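You operate a simulated robot arm through the tools that you are given. There is no shell and no other tool. Be economical: measure what you need, move in short steps, check, and stop when the job is done.

The job below is to be done with a simulated robot arm. You get a single attempt, and the scene is never put back.

## Task
Swap the empty jar for the full feed jar and test one shot.
Fine: slide the feeder knob to shut first, stand the empty jar in the jar holder, fit the full one on the feeder, then slide the knob to open and press the orange plunger. Set down upright: feed jar. Where these are worked on the way, their far stop is far enough and under half their travel is too little: feeder knob.

The check looks at the end state, three seconds after you hand in, the way a careful person would. Anything else that was tipped, shoved, dropped, spilled or broken makes it a failure.

## Robot
A 6-joint arm with a two-finger parallel gripper, fixed in place. Base frame: the origin is at the foot of the arm, x ahead of it, y to its left, z up; the work surface is at about z = 804. Readings come in mm, degrees, newtons and seconds.
With the tool pointing down near the work surface it reaches from about 260 to 680 mm from the base axis. Its first joint turns from -66.0 to 66.0 degrees. Payload 2.9 kg.
The tool frame sits at the grasp point between the pads (the TCP): z along the fingers, y along the line on which they close. The tips reach 30 mm beyond it. Largest opening 110 mm; finger width 20, thickness 10; the body of the gripper, 48 by 112 mm, starts 55 mm behind the TCP.
Orientation is that of the tool frame in the base frame, as [roll, pitch, yaw] about the fixed x, y, z axes, in that order (R = Rz(yaw) Ry(pitch) Rx(roll)). With the fingers straight down and closing along the base's y, the tool's x points along the base's -x, its y along +y and its z along -z.

## Interface
- The arm moves only by the tool drive_tool. Its argument "commands" is a list that holds one entry, the list of rows, each a list of 7 numbers: the shift along the base's x, y, z in mm, then the turn, a rotation vector about the base's x, y, z in degrees, then the closure, from 0 (fully open) to 1 (shut). In form: [[[x, y, z, rx, ry, rz, grip], ...]]. A call has 1 to 12 rows; each row is the pose to reach, as a shift and turn from the pose commanded when the call began. Each row takes 0.2 s and may step no farther than 50 mm and 8.6 degrees from the row before; otherwise, or with a gripper value out of range, the whole call is refused. A pose out of reach is approached as far as the arm can. The call stops where the force on the tool passes 50 N (or 10 N more than at its start, if that is more) or the arm is blocked; 0.2 s more then pass. Each finger travels about 108 mm/s and halts on what it meets, pressing with about 44 N; the grip force reading is that of the motor and also rises with nothing between the fingers. The clock runs only during rows and for 0.2 s after the last one: add rows that repeat a pose to give the fingers time. It gives the time, the measured TCP pose, the force on the tool (base axes), the opening and the grip force at its end, in the units of the frame above (readings bear some noise), with the torque about the TCP (base axes, N m) and any sound that the robot's microphone picked up.
- Cameras (640 x 400 px; columns grow to the right, rows downward): "scene" is fixed at [83.6, 433.9, 1399]; the picture's right is [-0.73, -0.68, 0.00], its down [-0.34, 0.36, -0.87] and it looks along [0.59, -0.64, -0.49] (base axes); focal length 222 px, centre (320, 200). "wrist" rides on the gripper at [72, 17, -103] in the tool frame; the picture's right is [-0.23, 0.97, 0.00], its down [-0.76, -0.18, -0.62] and it looks along [-0.61, -0.14, 0.78] (tool axes); focal length 222 px, centre (320, 200). There is no depth. A picture from a camera that has moved, and an enlarged one, comes with that camera's place and axes in the base frame and with its lens. The place of the scene camera against the robot may be out by one fixed shift of up to 12 mm in any direction.
- grab_frame(camera): a new picture of that camera. No time passes.
- zoom(camera, box): a new picture of the part [left, top, right, bottom] of that camera's present view, enlarged. No time passes.
- hand_in(): hands the job in; it is judged then, once.

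Work in short steps. Places have to be worked out from the pictures, the camera data and where the tool is seen: move nearer, look again, correct. Check each grasp and each placing, and mend what went wrong. You have 120 turns and 64 pictures in all, those below and enlarged ones among them. Open the gripper and draw the arm clear of the work before you hand the job in, unless the task says otherwise; then end with one line.

The tools are called after "Call:" by a JSON object that holds its "name" and its "arguments". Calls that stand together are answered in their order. drive_tool: Moves the arm, as the interface text tells. Its arguments: {"type":"object","properties":{"commands":{"type":"array","items":{"type":"array","items":{"type":"array","items":{"type":"number"}}}}},"required":["commands"]} The other tools are called the same way: grab_frame (camera) takes a picture; zoom (camera, box) takes an enlarged picture of a part of a camera's view; hand_in () hands the job in.

At the start:

```text
clock: 0.0
tcp_pos: [341.9, -157.9, 1289.4]
orientation: [180.0, 0.0, -179.9]
contact_force: [0.5, 0.9, -0.2]
wrist_torque: [0.02, -0.03, 0.01]
opening: 110.3
grasp_force: 0.1
```

scene: 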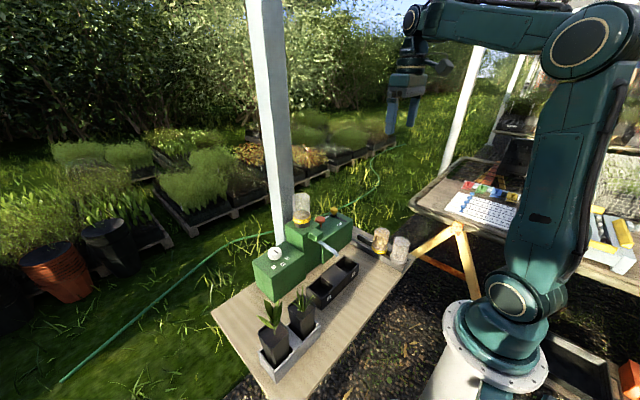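
wrist: 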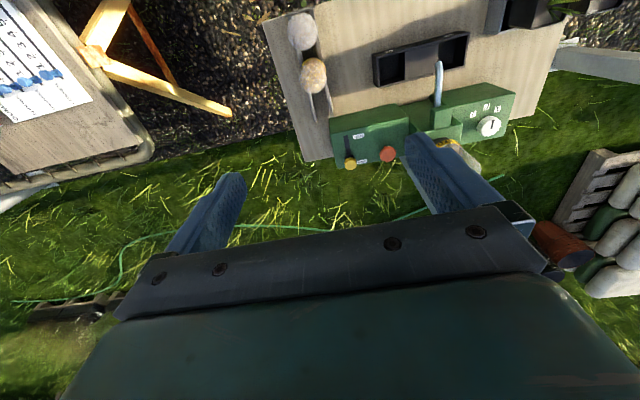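

I start with enlarged views of the bench to identify the parts.

Call:
{"name": "zoom", "arguments": {"camera": "scene", "box": [240, 180, 420, 300]}}

Call:
{"name": "zoom", "arguments": {"camera": "wrist", "box": [260, 0, 560, 187]}}

```text
3.33 times, centred on (330, 240) of scene
camera zoom: at [83.6, 433.9, 1399.0], right [-0.73, -0.68, 0.0], down [-0.34, 0.36, -0.87], along [0.59, -0.64, -0.49], focal length 742 px, centre (287, 67)
```

zoom: 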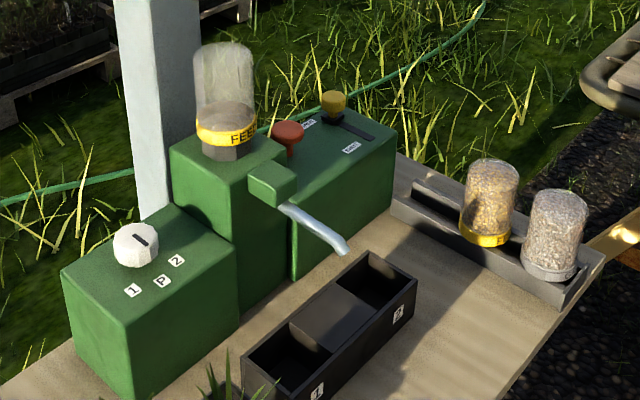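

```text
2.13 times, centred on (410, 94) of wrist
camera zoom: at [268.4, -141.5, 1391.7], right [0.23, 0.97, 0.0], down [0.76, -0.18, 0.62], along [0.61, -0.14, -0.78], focal length 474 px, centre (128, 427)
```

zoom: 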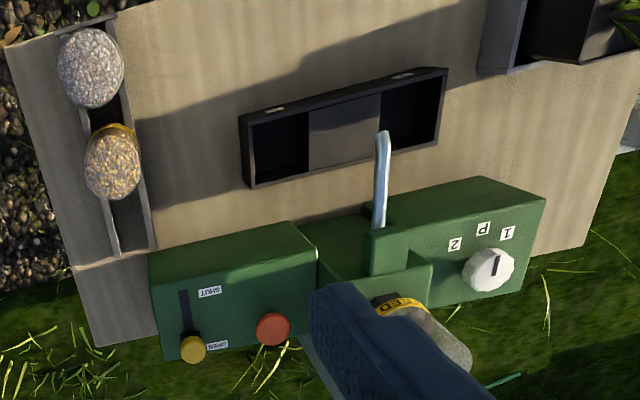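

Rough triangulation: knob ≈ (532,-130,944), plunger ≈ (525,-47,945), feeder jar ≈ (505,57,~1000), feed jar ≈ (349,-172), free holder place at x≈420. I move the tool over for a better look at the feeder and the post.

Call:
{"name": "drive_tool", "arguments": {"commands": [[[20, 40, 0, 0, 0, 0, 0], [40, 80, 0, 0, 0, 0, 0], [55, 120, 0, 0, 0, 0, 0], [65, 160, 0, 0, 0, 0, 0], [65, 160, 0, 0, 0, 0, 0]]]}}

Call:
{"name": "grab_frame", "arguments": {"camera": "wrist"}}

```text
clock: 1.2
tcp_pos: [404.1, 3.8, 1289.1]
orientation: [-180.0, -0.1, -180.0]
contact_force: [0.1, 0.5, -0.1]
wrist_torque: [-0.01, -0.03, 0.02]
opening: 110.2
grasp_force: 0.0
```

```text
59 pictures are left
camera wrist: at [330.6, 20.0, 1391.8], right [0.23, 0.97, 0.0], down [0.76, -0.18, 0.62], along [0.61, -0.14, -0.78], focal length 222 px, centre (320, 200)
```

wrist: 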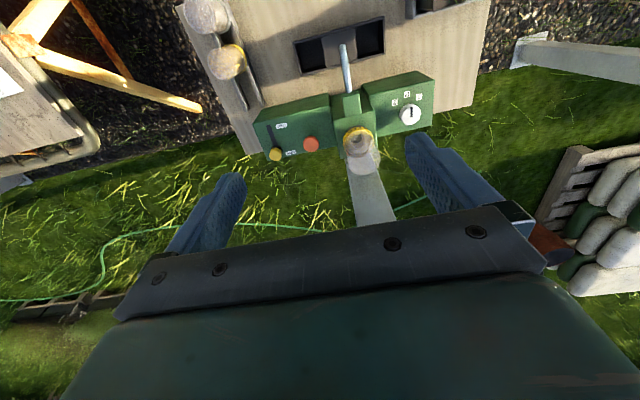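

Call:
{"name": "zoom", "arguments": {"camera": "wrist", "box": [180, 0, 500, 200]}}

Call:
{"name": "zoom", "arguments": {"camera": "wrist", "box": [300, 90, 460, 190]}}

```text
2.00 times, centred on (340, 100) of wrist
camera zoom: at [330.6, 20.0, 1391.8], right [0.23, 0.97, 0.0], down [0.76, -0.18, 0.62], along [0.61, -0.14, -0.78], focal length 444 px, centre (280, 400)
```

zoom: 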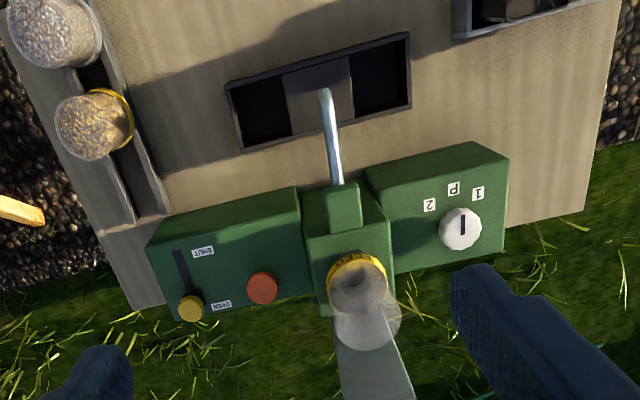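

```text
4.00 times, centred on (380, 140) of wrist
camera zoom: at [330.6, 20.0, 1391.8], right [0.23, 0.97, 0.0], down [0.76, -0.18, 0.62], along [0.61, -0.14, -0.78], focal length 888 px, centre (80, 440)
```

zoom: 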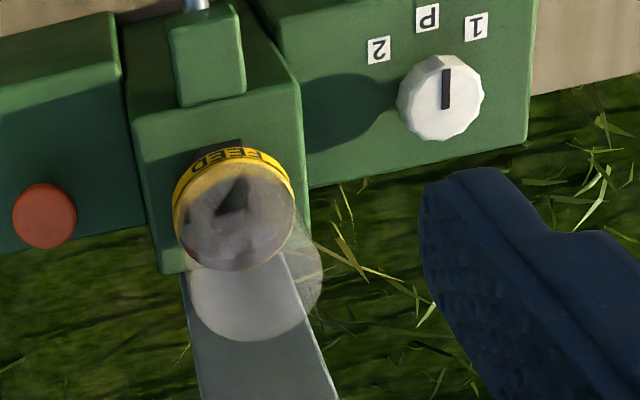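

The knob is at about (532,-129,938), the plunger about (530,-45,936), both from two wrist views. I move down over the knob to look closer at the slot direction.

Call:
{"name": "drive_tool", "arguments": {"commands": [[[0, -40, -20, 0, 0, 0, 0], [10, -80, -50, 0, 0, 0, 0], [20, -110, -90, 0, 0, 0, 0], [30, -130, -130, 0, 0, 0, 0], [40, -134, -170, 0, 0, 0, 0], [50, -134, -210, 0, 0, 0, 0], [50, -134, -210, 0, 0, 0, 0]]]}}

Call:
{"name": "grab_frame", "arguments": {"camera": "wrist"}}

```text
refused: row 2 steps farther than a row can; nothing moved
```

```text
56 pictures are left
camera wrist: at [330.6, 20.0, 1391.8], right [0.23, 0.97, 0.0], down [0.76, -0.18, 0.62], along [0.61, -0.14, -0.78], focal length 222 px, centre (320, 200)
```

wrist: 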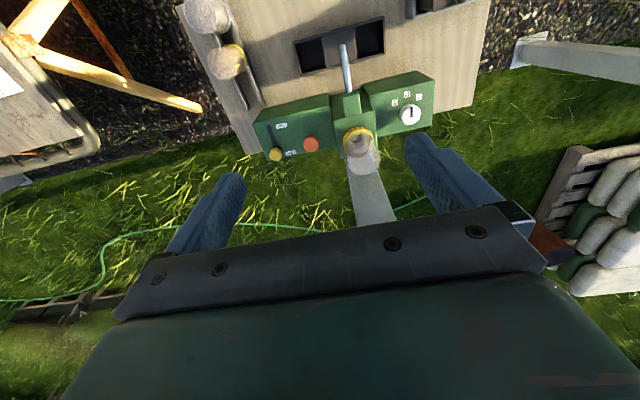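

A row was too long; I repeat it with shorter steps.

Call:
{"name": "drive_tool", "arguments": {"commands": [[[7, -25, -35, 0, 0, 0, 0], [14, -50, -70, 0, 0, 0, 0], [21, -75, -105, 0, 0, 0, 0], [28, -100, -140, 0, 0, 0, 0], [40, -120, -175, 0, 0, 0, 0], [50, -134, -210, 0, 0, 0, 0], [50, -134, -210, 0, 0, 0, 0]]]}}

Call:
{"name": "grab_frame", "arguments": {"camera": "wrist"}}

```text
clock: 2.8
tcp_pos: [456.2, -132.5, 1077.2]
orientation: [180.0, 0.1, -180.0]
contact_force: [0.5, -0.3, -0.7]
wrist_torque: [0.0, 0.01, -0.02]
opening: 109.9
grasp_force: 0.1
```

```text
55 pictures are left
camera wrist: at [382.5, -115.7, 1179.6], right [0.23, 0.97, 0.0], down [0.76, -0.18, 0.62], along [0.61, -0.14, -0.78], focal length 222 px, centre (320, 200)
```

wrist: 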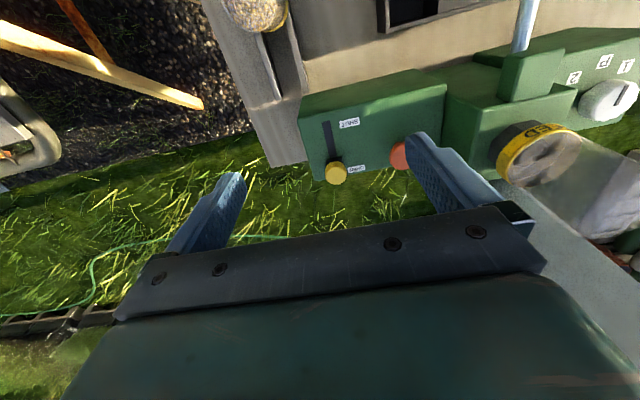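

Call:
{"name": "zoom", "arguments": {"camera": "wrist", "box": [280, 100, 440, 200]}}

```text
4.00 times, centred on (360, 150) of wrist
camera zoom: at [382.5, -115.7, 1179.6], right [0.23, 0.97, 0.0], down [0.76, -0.18, 0.62], along [0.61, -0.14, -0.78], focal length 888 px, centre (160, 400)
```

zoom: 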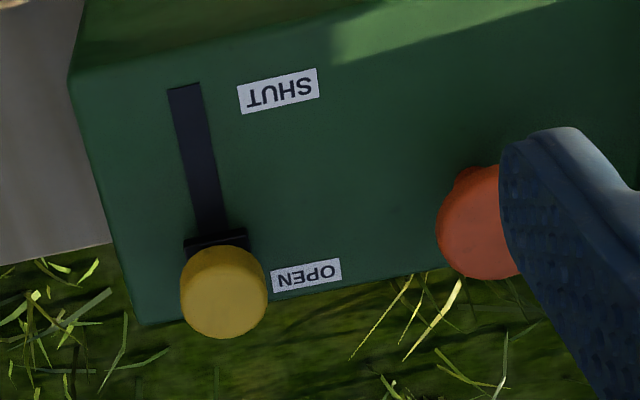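

The box is axis-aligned, the slot runs along -x about 50+ mm, and the knob top is at (533,-130,~938). I half close the gripper and go down around the knob, so as to grip it.

Call:
{"name": "drive_tool", "arguments": {"commands": [[[25, 1, 0, 0, 0, 0, 0.5], [50, 2, 0, 0, 0, 0, 0.52], [77, 2.5, 0, 0, 0, 0, 0.52], [77, 2.5, -40, 0, 0, 0, 0.52], [77, 2.5, -80, 0, 0, 0, 0.52], [77, 2.5, -108, 0, 0, 0, 0.52], [77, 2.5, -108, 0, 0, 0, 0.52]]]}}

Call:
{"name": "grab_frame", "arguments": {"camera": "wrist"}}

Call:
{"name": "zoom", "arguments": {"camera": "scene", "box": [280, 160, 400, 240]}}

```text
clock: 4.4
tcp_pos: [533.2, -130.1, 967.5]
orientation: [-180.0, 0.2, -180.0]
contact_force: [-0.3, 0.7, -0.7]
wrist_torque: [-0.02, -0.01, 0.01]
opening: 52.9
grasp_force: 0.1
```

```text
53 pictures are left
camera wrist: at [460.5, -113.2, 1071.9], right [0.23, 0.97, 0.0], down [0.76, -0.18, 0.62], along [0.61, -0.14, -0.78], focal length 222 px, centre (320, 200)
```

wrist: 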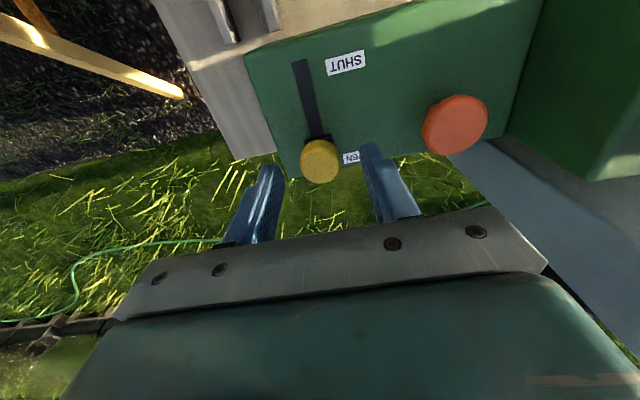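

```text
5.00 times, centred on (340, 200) of scene
camera zoom: at [83.6, 433.9, 1399.0], right [-0.73, -0.68, 0.0], down [-0.34, 0.36, -0.87], along [0.59, -0.64, -0.49], focal length 1113 px, centre (220, 200)
```

zoom: 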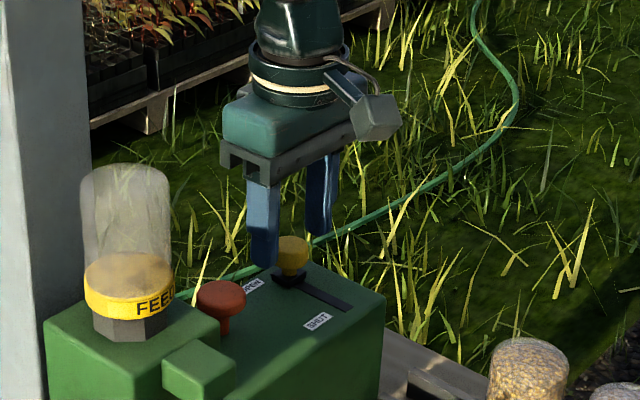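

Knob sits between the fingers. Lower 15 mm more and close.

Call:
{"name": "drive_tool", "arguments": {"commands": [[[0, 0, -10, 0, 0, 0, 0.52], [0, 0, -17, 0, 0, 0, 0.52], [0, 0, -17, 0, 0, 0, 0.8], [0, 0, -17, 0, 0, 0, 1], [0, 0, -17, 0, 0, 0, 1]]]}}

```text
clock: 5.6
tcp_pos: [534.2, -130.5, 951.8]
orientation: [180.0, 0.1, 179.9]
contact_force: [0.6, -6.1, -1.9]
wrist_torque: [-0.14, -0.3, -0.02]
opening: 27.2
grasp_force: 44.7
```

Gripped at 27 mm. Drag it toward SHUT until the stop.

Call:
{"name": "drive_tool", "arguments": {"commands": [[[-8, 0.5, 0, 0, 0, 0, 1], [-16, 0.5, 0, 0, 0, 0, 1], [-24, 0.5, 0, 0, 0, 0, 1], [-32, 0.5, 0, 0, 0, 0, 1], [-40, 0.5, 0, 0, 0, 0, 1], [-45, 0.5, 0, 0, 0, 0, 1], [-50, 0.5, 0, 0, 0, 0, 1], [-55, 0.5, 0, 0, 0, 0, 1], [-60, 0.5, 0, 0, 0, 0, 1]]]}}

Call:
{"name": "grab_frame", "arguments": {"camera": "wrist"}}

```text
clock: 7.6
tcp_pos: [480.5, -129.3, 955.4]
orientation: [-179.6, 1.1, -179.8]
contact_force: [38.8, -13.4, -6.8]
wrist_torque: [0.12, -0.67, -0.07]
opening: 27.5
grasp_force: 45.1
```

```text
51 pictures are left
camera wrist: at [404.8, -112.9, 1057.4], right [0.23, 0.97, 0.0], down [0.75, -0.17, 0.64], along [0.62, -0.14, -0.77], focal length 222 px, centre (320, 200)
```

wrist: 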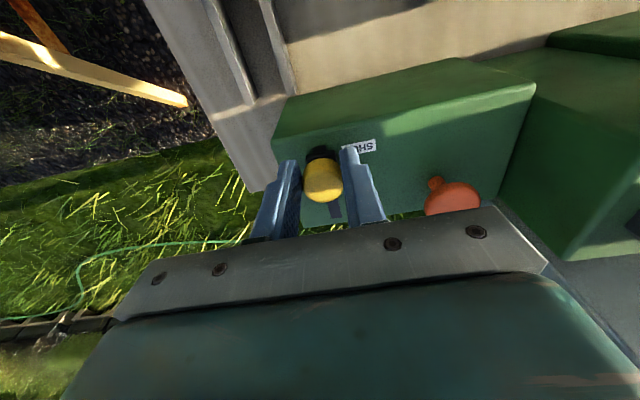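

Knob reached its stop (~52 mm). Ease off, release, and rise; then look.

Call:
{"name": "drive_tool", "arguments": {"commands": [[[6, 0, 0, 0, 0, 0, 1], [6, 0, 0, 0, 0, 0, 0.6], [6, 0, 0, 0, 0, 0, 0.5], [6, 0, 40, 0, 0, 0, 0.5], [6, 0, 85, 0, 0, 0, 0.5], [-4, 0, 130, 0, 0, 0, 0.2], [-4, 0, 130, 0, 0, 0, 0]]]}}

Call:
{"name": "grab_frame", "arguments": {"camera": "wrist"}}

```text
clock: 9.2
tcp_pos: [468.8, -127.2, 1083.9]
orientation: [-180.0, 0.0, 180.0]
contact_force: [0.1, 0.8, -0.3]
wrist_torque: [-0.01, 0.0, 0.01]
opening: 110.1
grasp_force: 0.0
```

```text
50 pictures are left
camera wrist: at [395.5, -110.3, 1186.8], right [0.23, 0.97, 0.0], down [0.76, -0.18, 0.62], along [0.61, -0.14, -0.78], focal length 222 px, centre (320, 200)
```

wrist: 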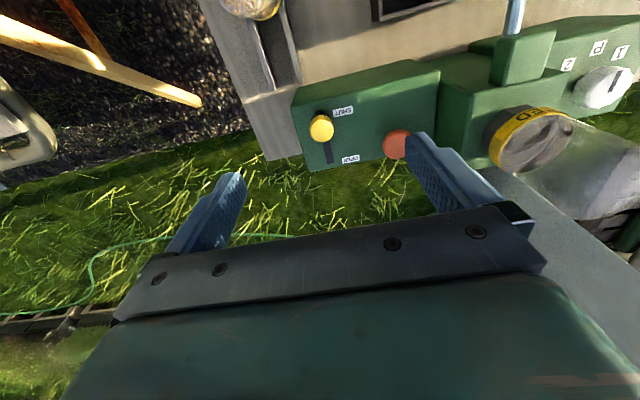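

Knob shut. Now move toward the feeder jar at safe height for a closer look (post near face judged at x≈600, y 20–83).

Call:
{"name": "drive_tool", "arguments": {"commands": [[[-10, 30, 35, 0, 0, 0, 0], [-20, 60, 70, 0, 0, 0, 0], [-25, 95, 95, 0, 0, 0, 0], [-25, 135, 105, 0, 0, 0, 0], [-25, 175, 105, 0, 0, 0, 0], [-25, 175, 105, 0, 0, 0, 0]]]}}

Call:
{"name": "grab_frame", "arguments": {"camera": "wrist"}}

```text
clock: 10.6
tcp_pos: [445.1, 49.4, 1187.1]
orientation: [180.0, 0.1, 180.0]
contact_force: [-0.5, 0.0, -0.7]
wrist_torque: [-0.01, 0.03, 0.04]
opening: 110.1
grasp_force: 0.0
```

```text
49 pictures are left
camera wrist: at [372.2, 65.5, 1291.3], right [0.23, 0.97, 0.0], down [0.76, -0.18, 0.62], along [0.61, -0.14, -0.78], focal length 222 px, centre (320, 200)
```

wrist: 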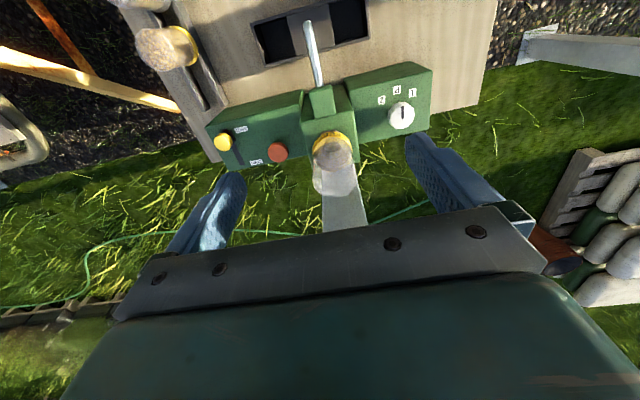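

Call:
{"name": "zoom", "arguments": {"camera": "wrist", "box": [256, 100, 416, 200]}}

Call:
{"name": "zoom", "arguments": {"camera": "scene", "box": [262, 175, 342, 225]}}

```text
4.00 times, centred on (336, 150) of wrist
camera zoom: at [372.2, 65.5, 1291.3], right [0.23, 0.97, 0.0], down [0.76, -0.18, 0.62], along [0.61, -0.14, -0.78], focal length 888 px, centre (256, 400)
```

zoom: 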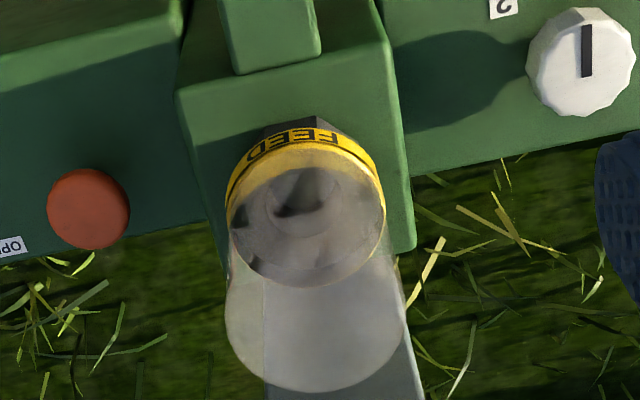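

```text
8.00 times, centred on (302, 200) of scene
camera zoom: at [83.6, 433.9, 1399.0], right [-0.73, -0.68, 0.0], down [-0.34, 0.36, -0.87], along [0.59, -0.64, -0.49], focal length 1780 px, centre (464, 200)
```

zoom: 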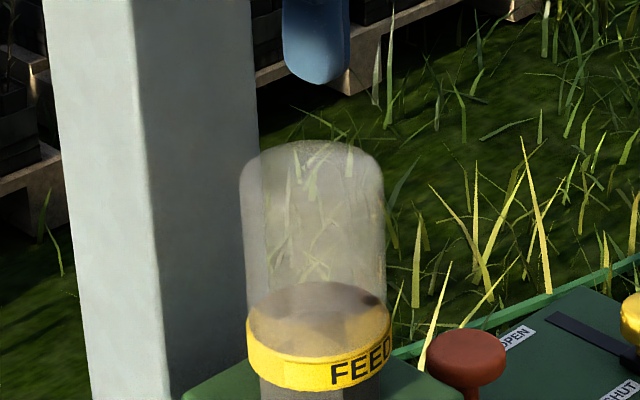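

Jar centre ≈ (516,50.5), top ≈1067, band ≈1000. Move above it, tips just over its top, and check alignment.

Call:
{"name": "drive_tool", "arguments": {"commands": [[[25, 0, 0, 0, 0, 0, 0.2], [50, 0, 0, 0, 0, 0, 0.25], [71, 1, 0, 0, 0, 0, 0.25], [71, 1, -35, 0, 0, 0, 0.25], [71, 1, -67, 0, 0, 0, 0.25], [71, 1, -67, 0, 0, 0, 0.25]]]}}

Call:
{"name": "grab_frame", "arguments": {"camera": "wrist"}}

Call:
{"name": "zoom", "arguments": {"camera": "scene", "box": [252, 145, 348, 225]}}

```text
clock: 12.0
tcp_pos: [517.5, 47.0, 1120.0]
orientation: [-179.9, 0.0, -180.0]
contact_force: [-0.4, 0.0, 0.1]
wrist_torque: [-0.03, -0.02, -0.01]
opening: 82.8
grasp_force: 0.1
```

```text
46 pictures are left
camera wrist: at [444.9, 63.6, 1223.3], right [0.23, 0.97, 0.0], down [0.76, -0.18, 0.62], along [0.61, -0.14, -0.78], focal length 222 px, centre (320, 200)
```

wrist: 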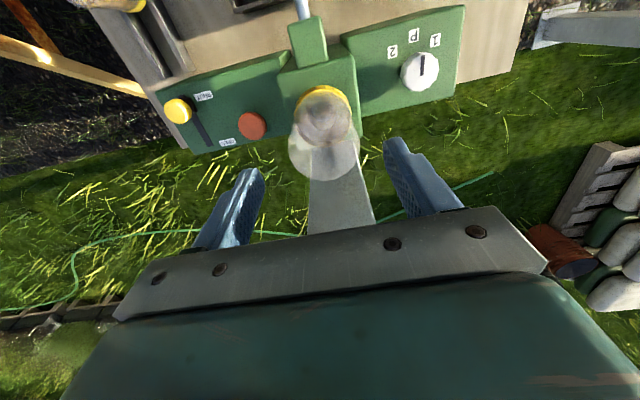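

```text
5.00 times, centred on (300, 185) of scene
camera zoom: at [83.6, 433.9, 1399.0], right [-0.73, -0.68, 0.0], down [-0.34, 0.36, -0.87], along [0.59, -0.64, -0.49], focal length 1113 px, centre (420, 275)
```

zoom: 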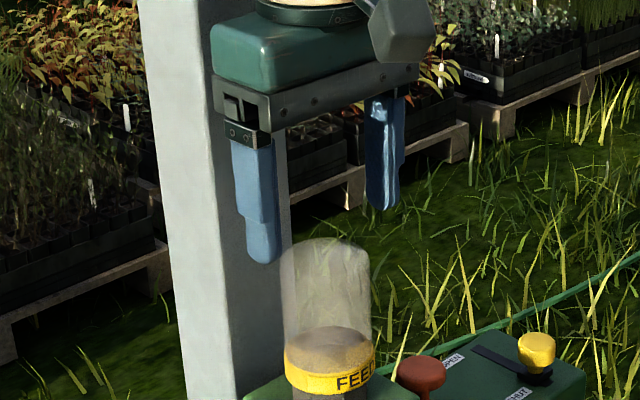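

Jar centre ≈ (515,50), body z≈985–1075. Descend to grasp the upper body (TCP z≈1035) and check before closing.

Call:
{"name": "drive_tool", "arguments": {"commands": [[[-2, 3, -30, 0, 0, 0, 0.25], [-2, 3, -60, 0, 0, 0, 0.25], [-2, 3, -84, 0, 0, 0, 0.25], [-2, 3, -84, 0, 0, 0, 0.25]]]}}

Call:
{"name": "grab_frame", "arguments": {"camera": "wrist"}}

Call:
{"name": "zoom", "arguments": {"camera": "scene", "box": [252, 145, 348, 225]}}

```text
clock: 13.0
tcp_pos: [513.2, 49.2, 1036.6]
orientation: [-180.0, 0.0, -179.9]
contact_force: [-0.4, 0.2, -0.2]
wrist_torque: [-0.01, -0.03, -0.03]
opening: 82.4
grasp_force: 0.1
```

```text
44 pictures are left
camera wrist: at [440.7, 65.9, 1140.1], right [0.23, 0.97, 0.0], down [0.76, -0.18, 0.62], along [0.61, -0.14, -0.78], focal length 222 px, centre (320, 200)
```

wrist: 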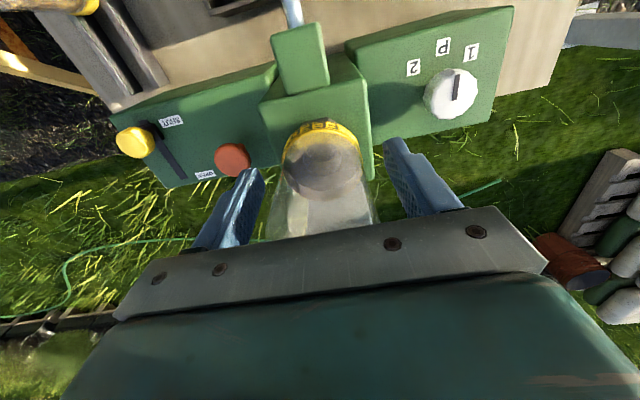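

```text
5.00 times, centred on (300, 185) of scene
camera zoom: at [83.6, 433.9, 1399.0], right [-0.73, -0.68, 0.0], down [-0.34, 0.36, -0.87], along [0.59, -0.64, -0.49], focal length 1113 px, centre (420, 275)
```

zoom: 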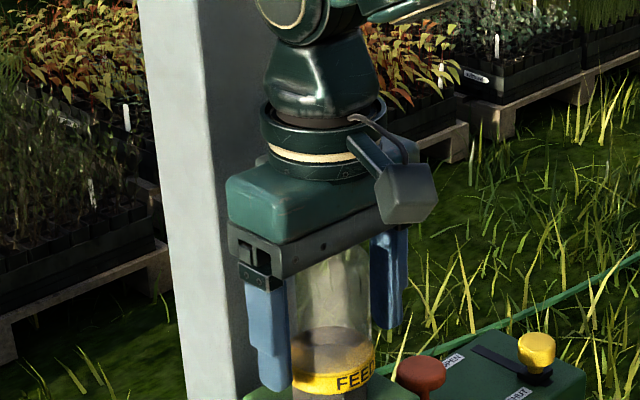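

Well centred. Close on the jar.

Call:
{"name": "drive_tool", "arguments": {"commands": [[[3, 0.5, 0, 0, 0, 0, 0.25], [3, 0.5, 0, 0, 0, 0, 0.5], [3, 0.5, 0, 0, 0, 0, 0.7], [3, 0.5, 0, 0, 0, 0, 0.7]]]}}

```text
clock: 14.0
tcp_pos: [516.7, 49.1, 1038.7]
orientation: [-180.0, 0.1, 180.0]
contact_force: [0.4, 0.8, 1.4]
wrist_torque: [-0.04, -0.02, 0.03]
opening: 54.9
grasp_force: 44.4
```

Jar gripped at 55 mm. Lift straight up in small steps.

Call:
{"name": "drive_tool", "arguments": {"commands": [[[0, 0, 6, 0, 0, 0, 0.7], [0, 0, 15, 0, 0, 0, 0.7], [0, 0, 30, 0, 0, 0, 0.7], [0, 0, 60, 0, 0, 0, 0.7], [0, 0, 90, 0, 0, 0, 0.7], [0, 0, 90, 0, 0, 0, 0.7]]]}}

Call:
{"name": "zoom", "arguments": {"camera": "scene", "box": [252, 125, 348, 225]}}

```text
clock: 15.4
tcp_pos: [518.5, 50.9, 1126.9]
orientation: [180.0, -0.1, 180.0]
contact_force: [0.8, 1.7, -1.8]
wrist_torque: [0.0, 0.03, 0.04]
opening: 55.3
grasp_force: 44.2
```

```text
4.00 times, centred on (300, 175) of scene
camera zoom: at [83.7, 433.9, 1399.0], right [-0.73, -0.68, 0.0], down [-0.34, 0.36, -0.87], along [0.59, -0.64, -0.49], focal length 890 px, centre (400, 300)
```

zoom: 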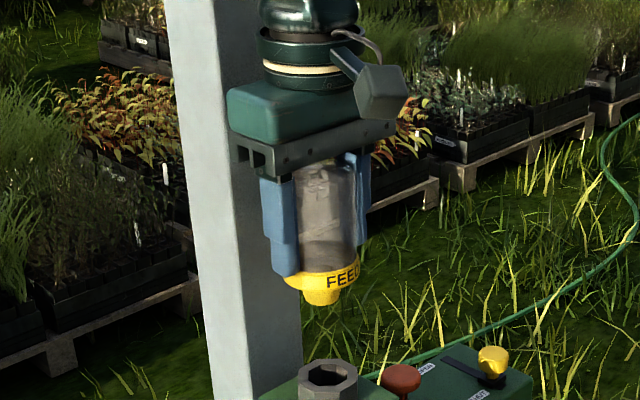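

The jar came off cleanly; it has a narrow neck below the band and the socket is visible. Carry it at this height toward the holder and look at it.

Call:
{"name": "drive_tool", "arguments": {"commands": [[[-20, -40, 10, 0, 0, 0, 0.7], [-40, -80, 10, 0, 0, 0, 0.7], [-60, -120, 10, 0, 0, 0, 0.7], [-75, -160, 10, 0, 0, 0, 0.7], [-90, -200, 10, 0, 0, 0, 0.7], [-90, -200, 10, 0, 0, 0, 0.7]]]}}

Call:
{"name": "grab_frame", "arguments": {"camera": "wrist"}}

Call:
{"name": "zoom", "arguments": {"camera": "scene", "box": [320, 150, 440, 270]}}

```text
clock: 16.8
tcp_pos: [428.2, -149.0, 1138.9]
orientation: [-180.0, 0.0, -180.0]
contact_force: [0.4, 0.3, -1.8]
wrist_torque: [0.0, 0.01, -0.01]
opening: 54.9
grasp_force: 44.0
```

```text
41 pictures are left
camera wrist: at [354.9, -133.4, 1241.1], right [0.23, 0.97, 0.0], down [0.76, -0.18, 0.62], along [0.61, -0.14, -0.78], focal length 222 px, centre (320, 200)
```

wrist: 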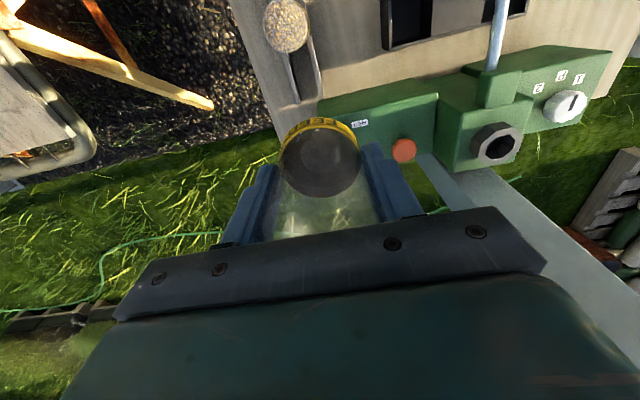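

```text
3.33 times, centred on (380, 210) of scene
camera zoom: at [83.7, 433.9, 1399.0], right [-0.73, -0.68, 0.0], down [-0.34, 0.36, -0.87], along [0.59, -0.64, -0.49], focal length 742 px, centre (120, 167)
```

zoom: 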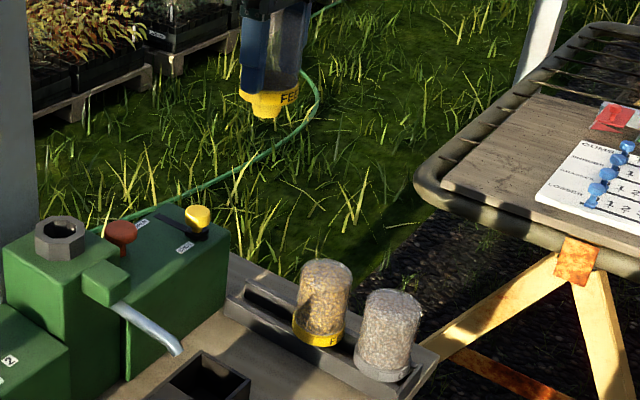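

Call:
{"name": "zoom", "arguments": {"camera": "wrist", "box": [220, 0, 380, 110]}}

Call:
{"name": "zoom", "arguments": {"camera": "scene", "box": [355, 215, 425, 275]}}

```text
3.64 times, centred on (300, 55) of wrist
camera zoom: at [354.9, -133.4, 1241.1], right [0.23, 0.97, 0.0], down [0.76, -0.18, 0.62], along [0.61, -0.14, -0.78], focal length 808 px, centre (393, 727)
```

zoom: 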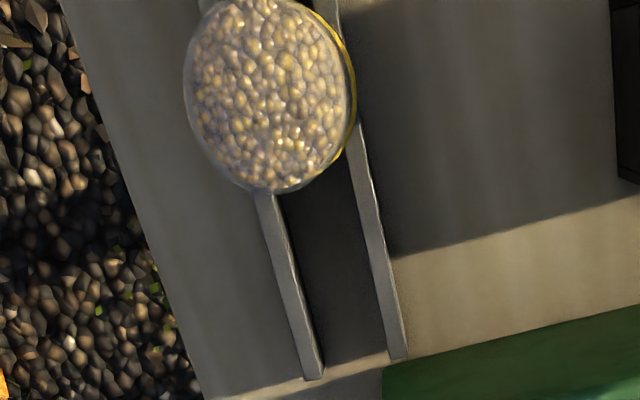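

```text
6.67 times, centred on (390, 245) of scene
camera zoom: at [83.7, 433.9, 1399.0], right [-0.73, -0.68, 0.0], down [-0.34, 0.36, -0.87], along [0.59, -0.64, -0.49], focal length 1484 px, centre (-147, -100)
```

zoom: 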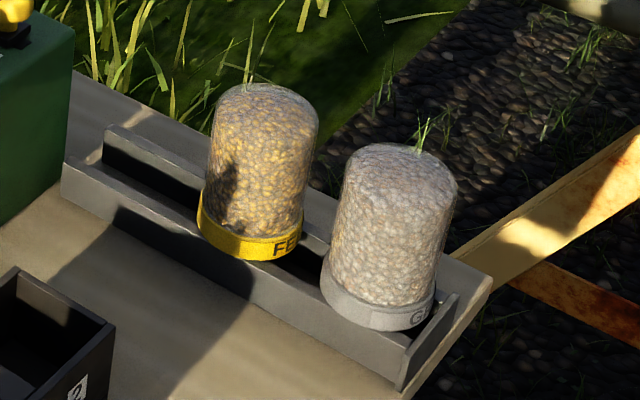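

Holder: two rails centred y≈-173, ending at x≈455; feed jar at (350,-171), grit at (274,-172), so the free place is (425,-172). The neck goes between the rails. Move over it and down to a bit above.

Call:
{"name": "drive_tool", "arguments": {"commands": [[[-1, -23, 0, 0, 0, 0, 0.7], [-1, -23, -40, 0, 0, 0, 0.7], [-1, -23, -80, 0, 0, 0, 0.7], [-1, -23, -120, 0, 0, 0, 0.7], [-1, -23, -160, 0, 0, 0, 0.7], [-1, -23, -195, 0, 0, 0, 0.7], [-1, -23, -195, 0, 0, 0, 0.7]]]}}

Call:
{"name": "grab_frame", "arguments": {"camera": "wrist"}}

Call:
{"name": "zoom", "arguments": {"camera": "scene", "box": [345, 195, 425, 275]}}

```text
clock: 18.4
tcp_pos: [424.2, -173.2, 943.1]
orientation: [180.0, 0.1, 179.9]
contact_force: [-0.4, -0.4, -1.4]
wrist_torque: [0.01, 0.0, 0.01]
opening: 55.0
grasp_force: 44.0
```

```text
37 pictures are left
camera wrist: at [351.8, -156.8, 1045.2], right [0.23, 0.97, 0.0], down [0.76, -0.18, 0.62], along [0.61, -0.14, -0.78], focal length 222 px, centre (320, 200)
```

wrist: 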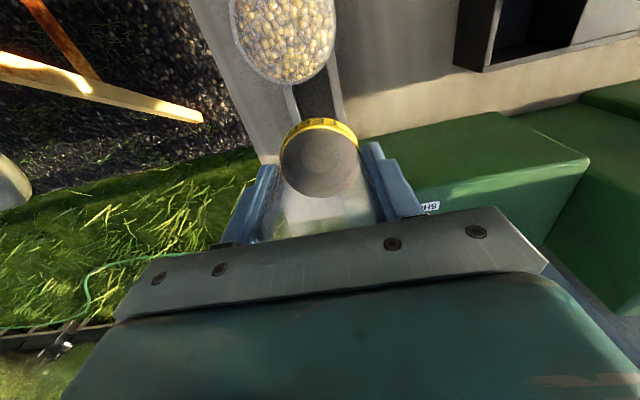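

```text
5.00 times, centred on (385, 235) of scene
camera zoom: at [83.7, 433.9, 1399.0], right [-0.73, -0.68, 0.0], down [-0.34, 0.36, -0.87], along [0.59, -0.64, -0.49], focal length 1113 px, centre (-5, 25)
```

zoom: 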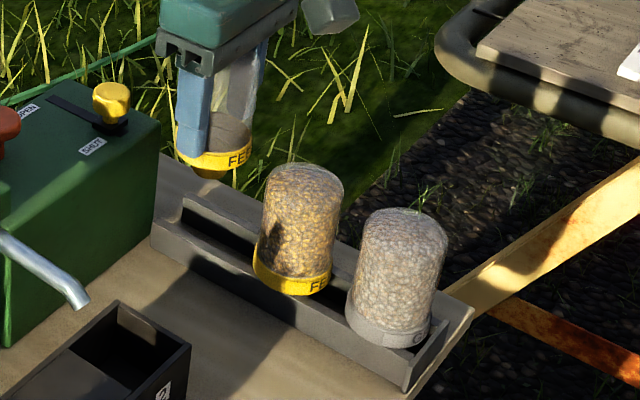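

Aligned over the free place. Descend 35 mm, then feel for contact in small steps.

Call:
{"name": "drive_tool", "arguments": {"commands": [[[2, 0.5, -18, 0, 0, 0, 0.7], [2, 0.5, -36, 0, 0, 0, 0.7], [2, 0.5, -40, 0, 0, 0, 0.7], [2, 0.5, -43, 0, 0, 0, 0.7], [2, 0.5, -43, 0, 0, 0, 0.7]]]}}

Call:
{"name": "zoom", "arguments": {"camera": "scene", "box": [345, 195, 425, 275]}}

```text
clock: 19.6
tcp_pos: [426.9, -173.1, 900.0]
orientation: [-179.9, 0.0, -180.0]
contact_force: [-0.1, -0.2, -1.2]
wrist_torque: [0.0, -0.01, 0.0]
opening: 55.1
grasp_force: 44.0
```

```text
5.00 times, centred on (385, 235) of scene
camera zoom: at [83.7, 433.9, 1399.0], right [-0.73, -0.68, 0.0], down [-0.34, 0.36, -0.87], along [0.59, -0.64, -0.49], focal length 1113 px, centre (-5, 25)
```

zoom: 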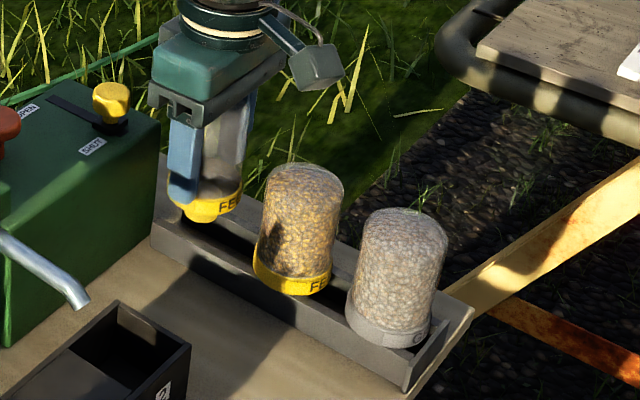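

Neck about to enter between the rails. Continue down in small steps.

Call:
{"name": "drive_tool", "arguments": {"commands": [[[-0.5, 0, -4, 0, 0, 0, 0.7], [-0.5, 0, -8, 0, 0, 0, 0.7], [-0.5, 0, -11, 0, 0, 0, 0.7], [-0.5, 0, -14, 0, 0, 0, 0.7], [-0.5, 0, -17, 0, 0, 0, 0.7]]]}}

Call:
{"name": "zoom", "arguments": {"camera": "scene", "box": [345, 195, 425, 275]}}

```text
clock: 20.8
tcp_pos: [425.8, -173.2, 883.0]
orientation: [179.9, 0.0, 180.0]
contact_force: [-0.9, -0.8, -0.8]
wrist_torque: [-0.1, 0.0, 0.03]
opening: 55.2
grasp_force: 44.6
```

```text
5.00 times, centred on (385, 235) of scene
camera zoom: at [83.6, 433.9, 1399.0], right [-0.73, -0.68, 0.0], down [-0.34, 0.36, -0.87], along [0.59, -0.64, -0.49], focal length 1113 px, centre (-5, 25)
```

zoom: 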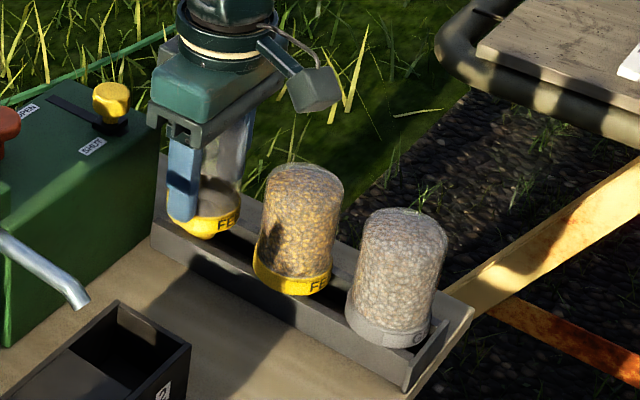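

Still no firm contact; a few millimetres more.

Call:
{"name": "drive_tool", "arguments": {"commands": [[[0, 0, -2, 0, 0, 0, 0.7], [0, 0, -4, 0, 0, 0, 0.7], [0, 0, -6, 0, 0, 0, 0.7]]]}}

```text
clock: 21.6
tcp_pos: [426.0, -172.5, 876.6]
orientation: [179.9, 0.1, -180.0]
contact_force: [0.5, -0.3, -1.5]
wrist_torque: [-0.03, 0.01, 0.0]
opening: 55.0
grasp_force: 44.0
```

Call:
{"name": "drive_tool", "arguments": {"commands": [[[0, 0, -2, 0, 0, 0, 0.7], [0, 0, -4, 0, 0, 0, 0.7], [0, 0, -6, 0, 0, 0, 0.7]]]}}

Call:
{"name": "zoom", "arguments": {"camera": "scene", "box": [345, 215, 405, 260]}}

```text
clock: 22.4
tcp_pos: [428.6, -171.8, 871.1]
orientation: [179.9, 0.0, 180.0]
contact_force: [-0.5, -1.1, -0.7]
wrist_torque: [-0.06, 0.03, -0.02]
opening: 55.0
grasp_force: 43.5
```

```text
8.89 times, centred on (375, 238) of scene
camera zoom: at [83.6, 433.9, 1399.0], right [-0.73, -0.68, 0.0], down [-0.34, 0.36, -0.87], along [0.59, -0.64, -0.49], focal length 1978 px, centre (-169, -133)
```

zoom: 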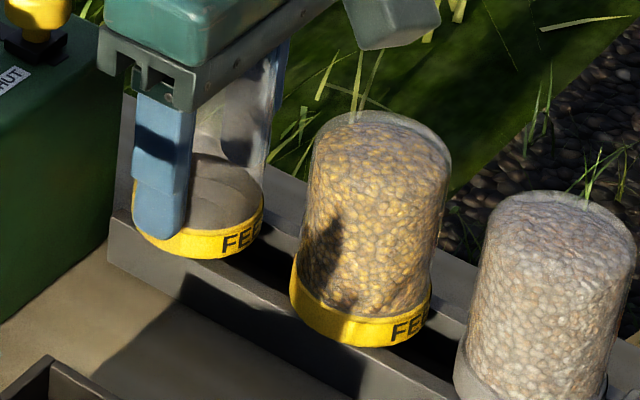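

Band nearly at rail level. Continue by small steps until contact.

Call:
{"name": "drive_tool", "arguments": {"commands": [[[-1, -0.5, -2, 0, 0, 0, 0.7], [-1, -0.5, -4, 0, 0, 0, 0.7], [-1, -0.5, -5, 0, 0, 0, 0.7]]]}}

```text
clock: 23.2
tcp_pos: [426.6, -172.9, 866.2]
orientation: [-180.0, 0.4, -179.9]
contact_force: [-7.2, 8.7, 38.0]
wrist_torque: [-0.15, -0.13, -0.06]
opening: 55.2
grasp_force: 44.3
```

Contact: the jar stands on the rails. Ease up 1 mm and open.

Call:
{"name": "drive_tool", "arguments": {"commands": [[[0, 0, 1.2, 0, 0, 0, 0.7], [0, 0, 1.2, 0, 0, 0, 0.45], [0, 0, 1.2, 0, 0, 0, 0.3], [0, 0, 1.2, 0, 0, 0, 0.3]]]}}

Call:
{"name": "zoom", "arguments": {"camera": "scene", "box": [345, 215, 405, 260]}}

```text
clock: 24.2
tcp_pos: [425.9, -172.7, 866.1]
orientation: [-180.0, 0.1, 180.0]
contact_force: [-0.9, 0.6, -0.2]
wrist_torque: [0.0, 0.03, 0.0]
opening: 77.1
grasp_force: 0.1
```

```text
8.89 times, centred on (375, 238) of scene
camera zoom: at [83.6, 433.9, 1399.0], right [-0.73, -0.68, 0.0], down [-0.34, 0.36, -0.87], along [0.59, -0.64, -0.49], focal length 1978 px, centre (-169, -133)
```

zoom: 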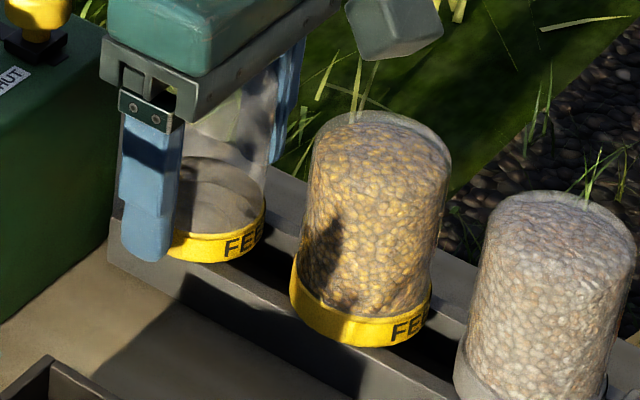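

It stands upright on its own. Rise clear and move over the full feed jar.

Call:
{"name": "drive_tool", "arguments": {"commands": [[[0, 0, 35, 0, 0, 0, 0.3], [0, 0, 75, 0, 0, 0, 0.3], [0, 0, 115, 0, 0, 0, 0.3], [-25, 1, 115, 0, 0, 0, 0.3], [-55, 1, 115, 0, 0, 0, 0.3], [-76, 1, 115, 0, 0, 0, 0.3], [-76, 1, 115, 0, 0, 0, 0.3]]]}}

Call:
{"name": "grab_frame", "arguments": {"camera": "wrist"}}

Call:
{"name": "zoom", "arguments": {"camera": "scene", "box": [345, 195, 425, 275]}}

```text
clock: 25.8
tcp_pos: [350.2, -171.6, 981.9]
orientation: [-180.0, 0.1, 179.9]
contact_force: [-0.1, -0.5, -0.2]
wrist_torque: [-0.02, 0.03, 0.0]
opening: 76.8
grasp_force: 0.1
```

```text
31 pictures are left
camera wrist: at [276.4, -155.1, 1086.0], right [0.23, 0.97, 0.0], down [0.76, -0.18, 0.62], along [0.61, -0.14, -0.78], focal length 222 px, centre (320, 200)
```

wrist: 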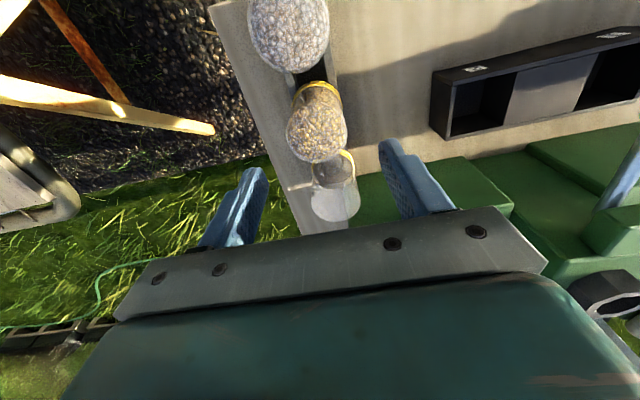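

```text
5.00 times, centred on (385, 235) of scene
camera zoom: at [83.6, 433.9, 1399.0], right [-0.73, -0.68, 0.0], down [-0.34, 0.36, -0.87], along [0.59, -0.64, -0.49], focal length 1113 px, centre (-5, 25)
```

zoom: 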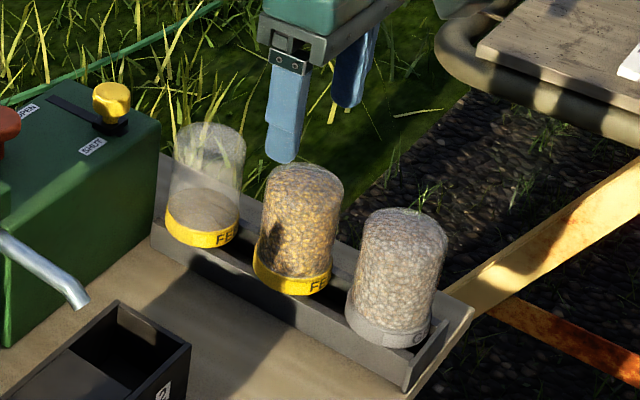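

Empty jar stands well. The feed jar's centre is ≈ (349,-172); descend around it to the same relative grip height.

Call:
{"name": "drive_tool", "arguments": {"commands": [[[-0.5, -0.5, -40, 0, 0, 0, 0.3], [-0.5, -0.5, -80, 0, 0, 0, 0.3], [-0.5, -0.5, -113, 0, 0, 0, 0.3], [-0.5, -0.5, -113, 0, 0, 0, 0.3]]]}}

Call:
{"name": "grab_frame", "arguments": {"camera": "wrist"}}

Call:
{"name": "zoom", "arguments": {"camera": "scene", "box": [345, 195, 425, 275]}}

```text
clock: 26.8
tcp_pos: [349.1, -172.0, 870.1]
orientation: [-180.0, 0.1, 179.9]
contact_force: [0.3, -0.6, -0.1]
wrist_torque: [0.02, -0.03, -0.01]
opening: 76.8
grasp_force: 0.1
```

```text
29 pictures are left
camera wrist: at [276.4, -155.9, 971.9], right [0.23, 0.97, 0.0], down [0.76, -0.18, 0.62], along [0.61, -0.14, -0.78], focal length 222 px, centre (320, 200)
```

wrist: 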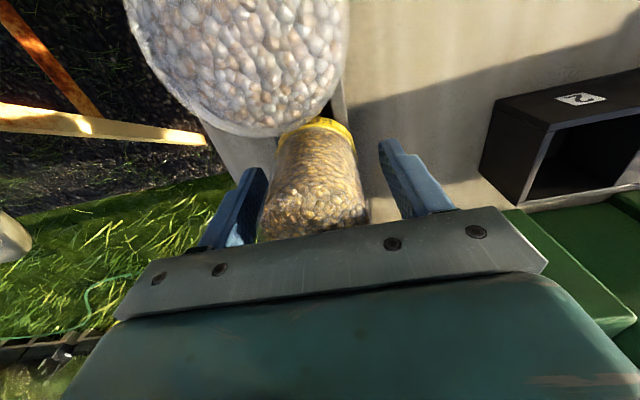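

```text
5.00 times, centred on (385, 235) of scene
camera zoom: at [83.6, 433.9, 1399.0], right [-0.73, -0.68, 0.0], down [-0.34, 0.36, -0.87], along [0.59, -0.64, -0.49], focal length 1113 px, centre (-5, 25)
```

zoom: 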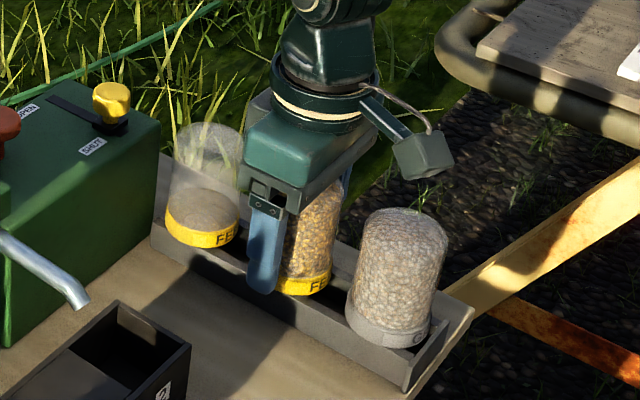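

Aligned. Lower 2 mm and close on the feed jar.

Call:
{"name": "drive_tool", "arguments": {"commands": [[[0, 0, -2, 0, 0, 0, 0.3], [0, 0, -2, 0, 0, 0, 0.5], [0, 0, -2, 0, 0, 0, 0.7], [0, 0, -2, 0, 0, 0, 0.7]]]}}

```text
clock: 27.8
tcp_pos: [349.6, -172.4, 866.3]
orientation: [-180.0, 0.1, 179.9]
contact_force: [1.4, -1.4, 0.3]
wrist_torque: [-0.06, -0.04, 0.02]
opening: 55.2
grasp_force: 44.4
```

Gripped (55 mm). Lift straight up.

Call:
{"name": "drive_tool", "arguments": {"commands": [[[0, 0, 8, 0, 0, 0, 0.7], [0, 0, 30, 0, 0, 0, 0.7], [0, 0, 70, 0, 0, 0, 0.7], [0, 0, 115, 0, 0, 0, 0.7], [0, 0, 160, 0, 0, 0, 0.7], [0, 0, 205, 0, 0, 0, 0.7], [0, 0, 250, 0, 0, 0, 0.7], [0, 0, 265, 0, 0, 0, 0.7], [0, 0, 265, 0, 0, 0, 0.7]]]}}

Call:
{"name": "grab_frame", "arguments": {"camera": "scene"}}

```text
clock: 29.8
tcp_pos: [350.4, -170.9, 1132.4]
orientation: [-179.9, -0.1, 180.0]
contact_force: [0.3, 0.0, -2.2]
wrist_torque: [-0.04, 0.0, -0.03]
opening: 55.1
grasp_force: 43.6
```

```text
27 pictures are left
```

scene: 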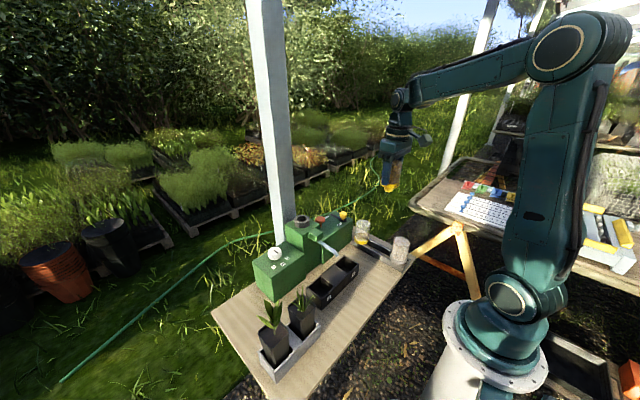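

Feed jar in hand, holder undisturbed. Carry it to above the feeder socket (516.5, 49.5).

Call:
{"name": "drive_tool", "arguments": {"commands": [[[24, 31, 3, 0, 0, 0, 0.7], [48, 63, 5, 0, 0, 0, 0.7], [72, 94, 5, 0, 0, 0, 0.7], [96, 126, 5, 0, 0, 0, 0.7], [120, 157, 5, 0, 0, 0, 0.7], [143, 189, 5, 0, 0, 0, 0.7], [166.5, 220.5, 5, 0, 0, 0, 0.7], [166.5, 220.5, 5, 0, 0, 0, 0.7]]]}}

Call:
{"name": "grab_frame", "arguments": {"camera": "wrist"}}

Call:
{"name": "zoom", "arguments": {"camera": "scene", "box": [252, 125, 348, 225]}}

```text
clock: 31.6
tcp_pos: [516.7, 48.5, 1138.5]
orientation: [-180.0, 0.0, 179.9]
contact_force: [0.2, 0.1, -1.2]
wrist_torque: [-0.01, 0.0, 0.0]
opening: 55.0
grasp_force: 44.1
```

```text
26 pictures are left
camera wrist: at [443.1, 65.6, 1242.6], right [0.23, 0.97, 0.0], down [0.76, -0.18, 0.62], along [0.61, -0.14, -0.78], focal length 222 px, centre (320, 200)
```

wrist: 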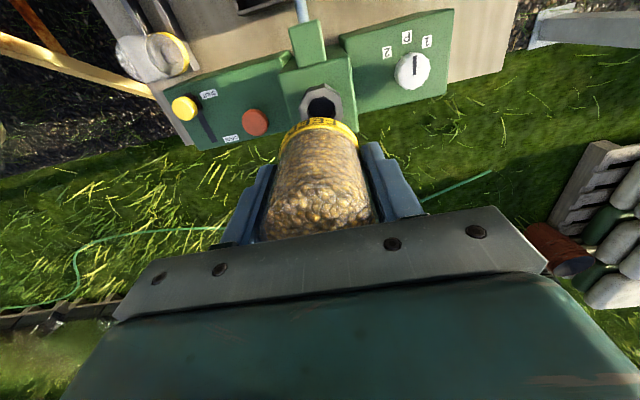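

```text
4.00 times, centred on (300, 175) of scene
camera zoom: at [83.7, 433.9, 1399.0], right [-0.73, -0.68, 0.0], down [-0.34, 0.36, -0.87], along [0.59, -0.64, -0.49], focal length 890 px, centre (400, 300)
```

zoom: 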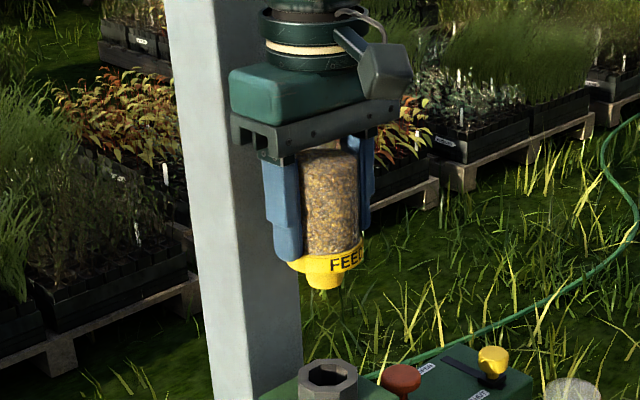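

Feed jar hangs the same way the empty one did. Descend part-way, correcting y by +1.5, then check.

Call:
{"name": "drive_tool", "arguments": {"commands": [[[0.5, 1.5, -25, 0, 0, 0, 0.7], [0.5, 1.5, -50, 0, 0, 0, 0.7], [0.5, 1.5, -66, 0, 0, 0, 0.7], [0.5, 1.5, -66, 0, 0, 0, 0.7]]]}}

Call:
{"name": "zoom", "arguments": {"camera": "scene", "box": [272, 175, 336, 225]}}

Call:
{"name": "zoom", "arguments": {"camera": "wrist", "box": [256, 60, 384, 140]}}

```text
clock: 32.6
tcp_pos: [517.5, 50.0, 1070.4]
orientation: [180.0, 0.0, -180.0]
contact_force: [0.3, 0.2, -2.2]
wrist_torque: [-0.01, -0.02, -0.01]
opening: 55.1
grasp_force: 44.4
```

```text
8.00 times, centred on (304, 200) of scene
camera zoom: at [83.7, 433.9, 1399.0], right [-0.73, -0.68, 0.0], down [-0.34, 0.36, -0.87], along [0.59, -0.64, -0.49], focal length 1780 px, centre (448, 200)
```

zoom: 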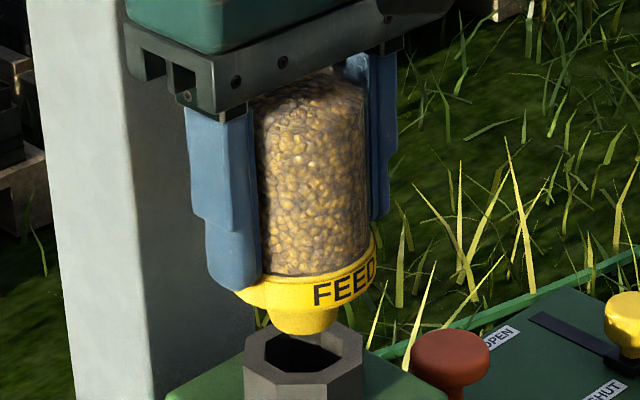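

```text
5.00 times, centred on (320, 100) of wrist
camera zoom: at [443.1, 66.6, 1174.9], right [0.23, 0.97, 0.0], down [0.76, -0.18, 0.62], along [0.61, -0.14, -0.78], focal length 1111 px, centre (320, 700)
```

zoom: 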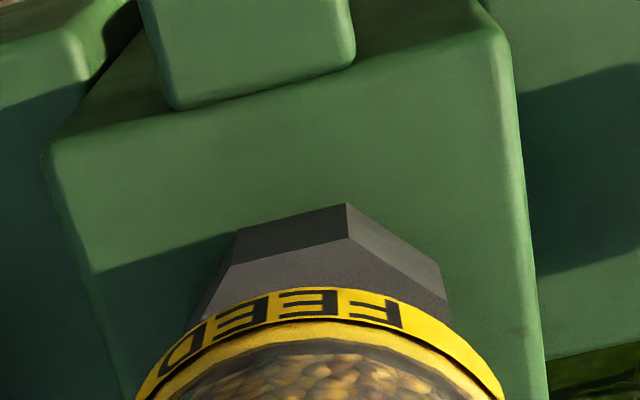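

Neck is over the socket hole. Lower in small steps to the seat (about 32 mm to go).

Call:
{"name": "drive_tool", "arguments": {"commands": [[[0, 0, -8, 0, 0, 0, 0.7], [0, 0, -16, 0, 0, 0, 0.7], [0, 0, -22, 0, 0, 0, 0.7], [0, 0, -26, 0, 0, 0, 0.7], [0, 0, -29, 0, 0, 0, 0.7], [0, 0, -31, 0, 0, 0, 0.7]]]}}

Call:
{"name": "zoom", "arguments": {"camera": "scene", "box": [272, 175, 336, 225]}}

```text
clock: 34.0
tcp_pos: [517.8, 50.0, 1039.7]
orientation: [180.0, 0.0, -179.9]
contact_force: [0.3, -0.2, -1.8]
wrist_torque: [0.0, 0.01, 0.0]
opening: 55.3
grasp_force: 43.9
```

```text
8.00 times, centred on (304, 200) of scene
camera zoom: at [83.7, 433.9, 1399.0], right [-0.73, -0.68, 0.0], down [-0.34, 0.36, -0.87], along [0.59, -0.64, -0.49], focal length 1780 px, centre (448, 200)
```

zoom: 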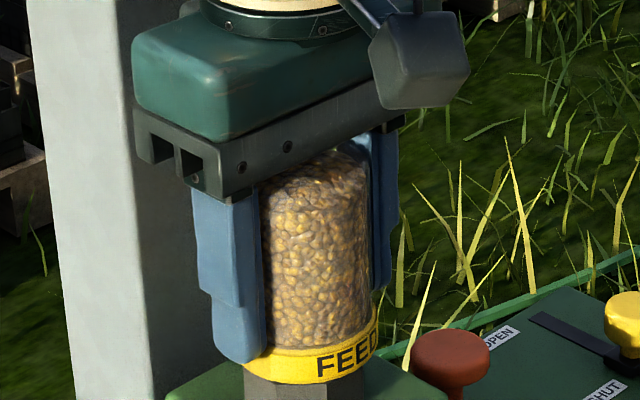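

Entered freely with no side force; almost seated. Continue 1 mm at a time to contact.

Call:
{"name": "drive_tool", "arguments": {"commands": [[[0, 0, -1, 0, 0, 0, 0.7], [0, 0, -2, 0, 0, 0, 0.7], [0, 0, -3, 0, 0, 0, 0.7]]]}}

```text
clock: 34.8
tcp_pos: [515.6, 50.3, 1035.4]
orientation: [-179.9, 0.0, -179.9]
contact_force: [1.3, -0.2, -1.5]
wrist_torque: [-0.03, -0.1, 0.01]
opening: 55.1
grasp_force: 43.9
```

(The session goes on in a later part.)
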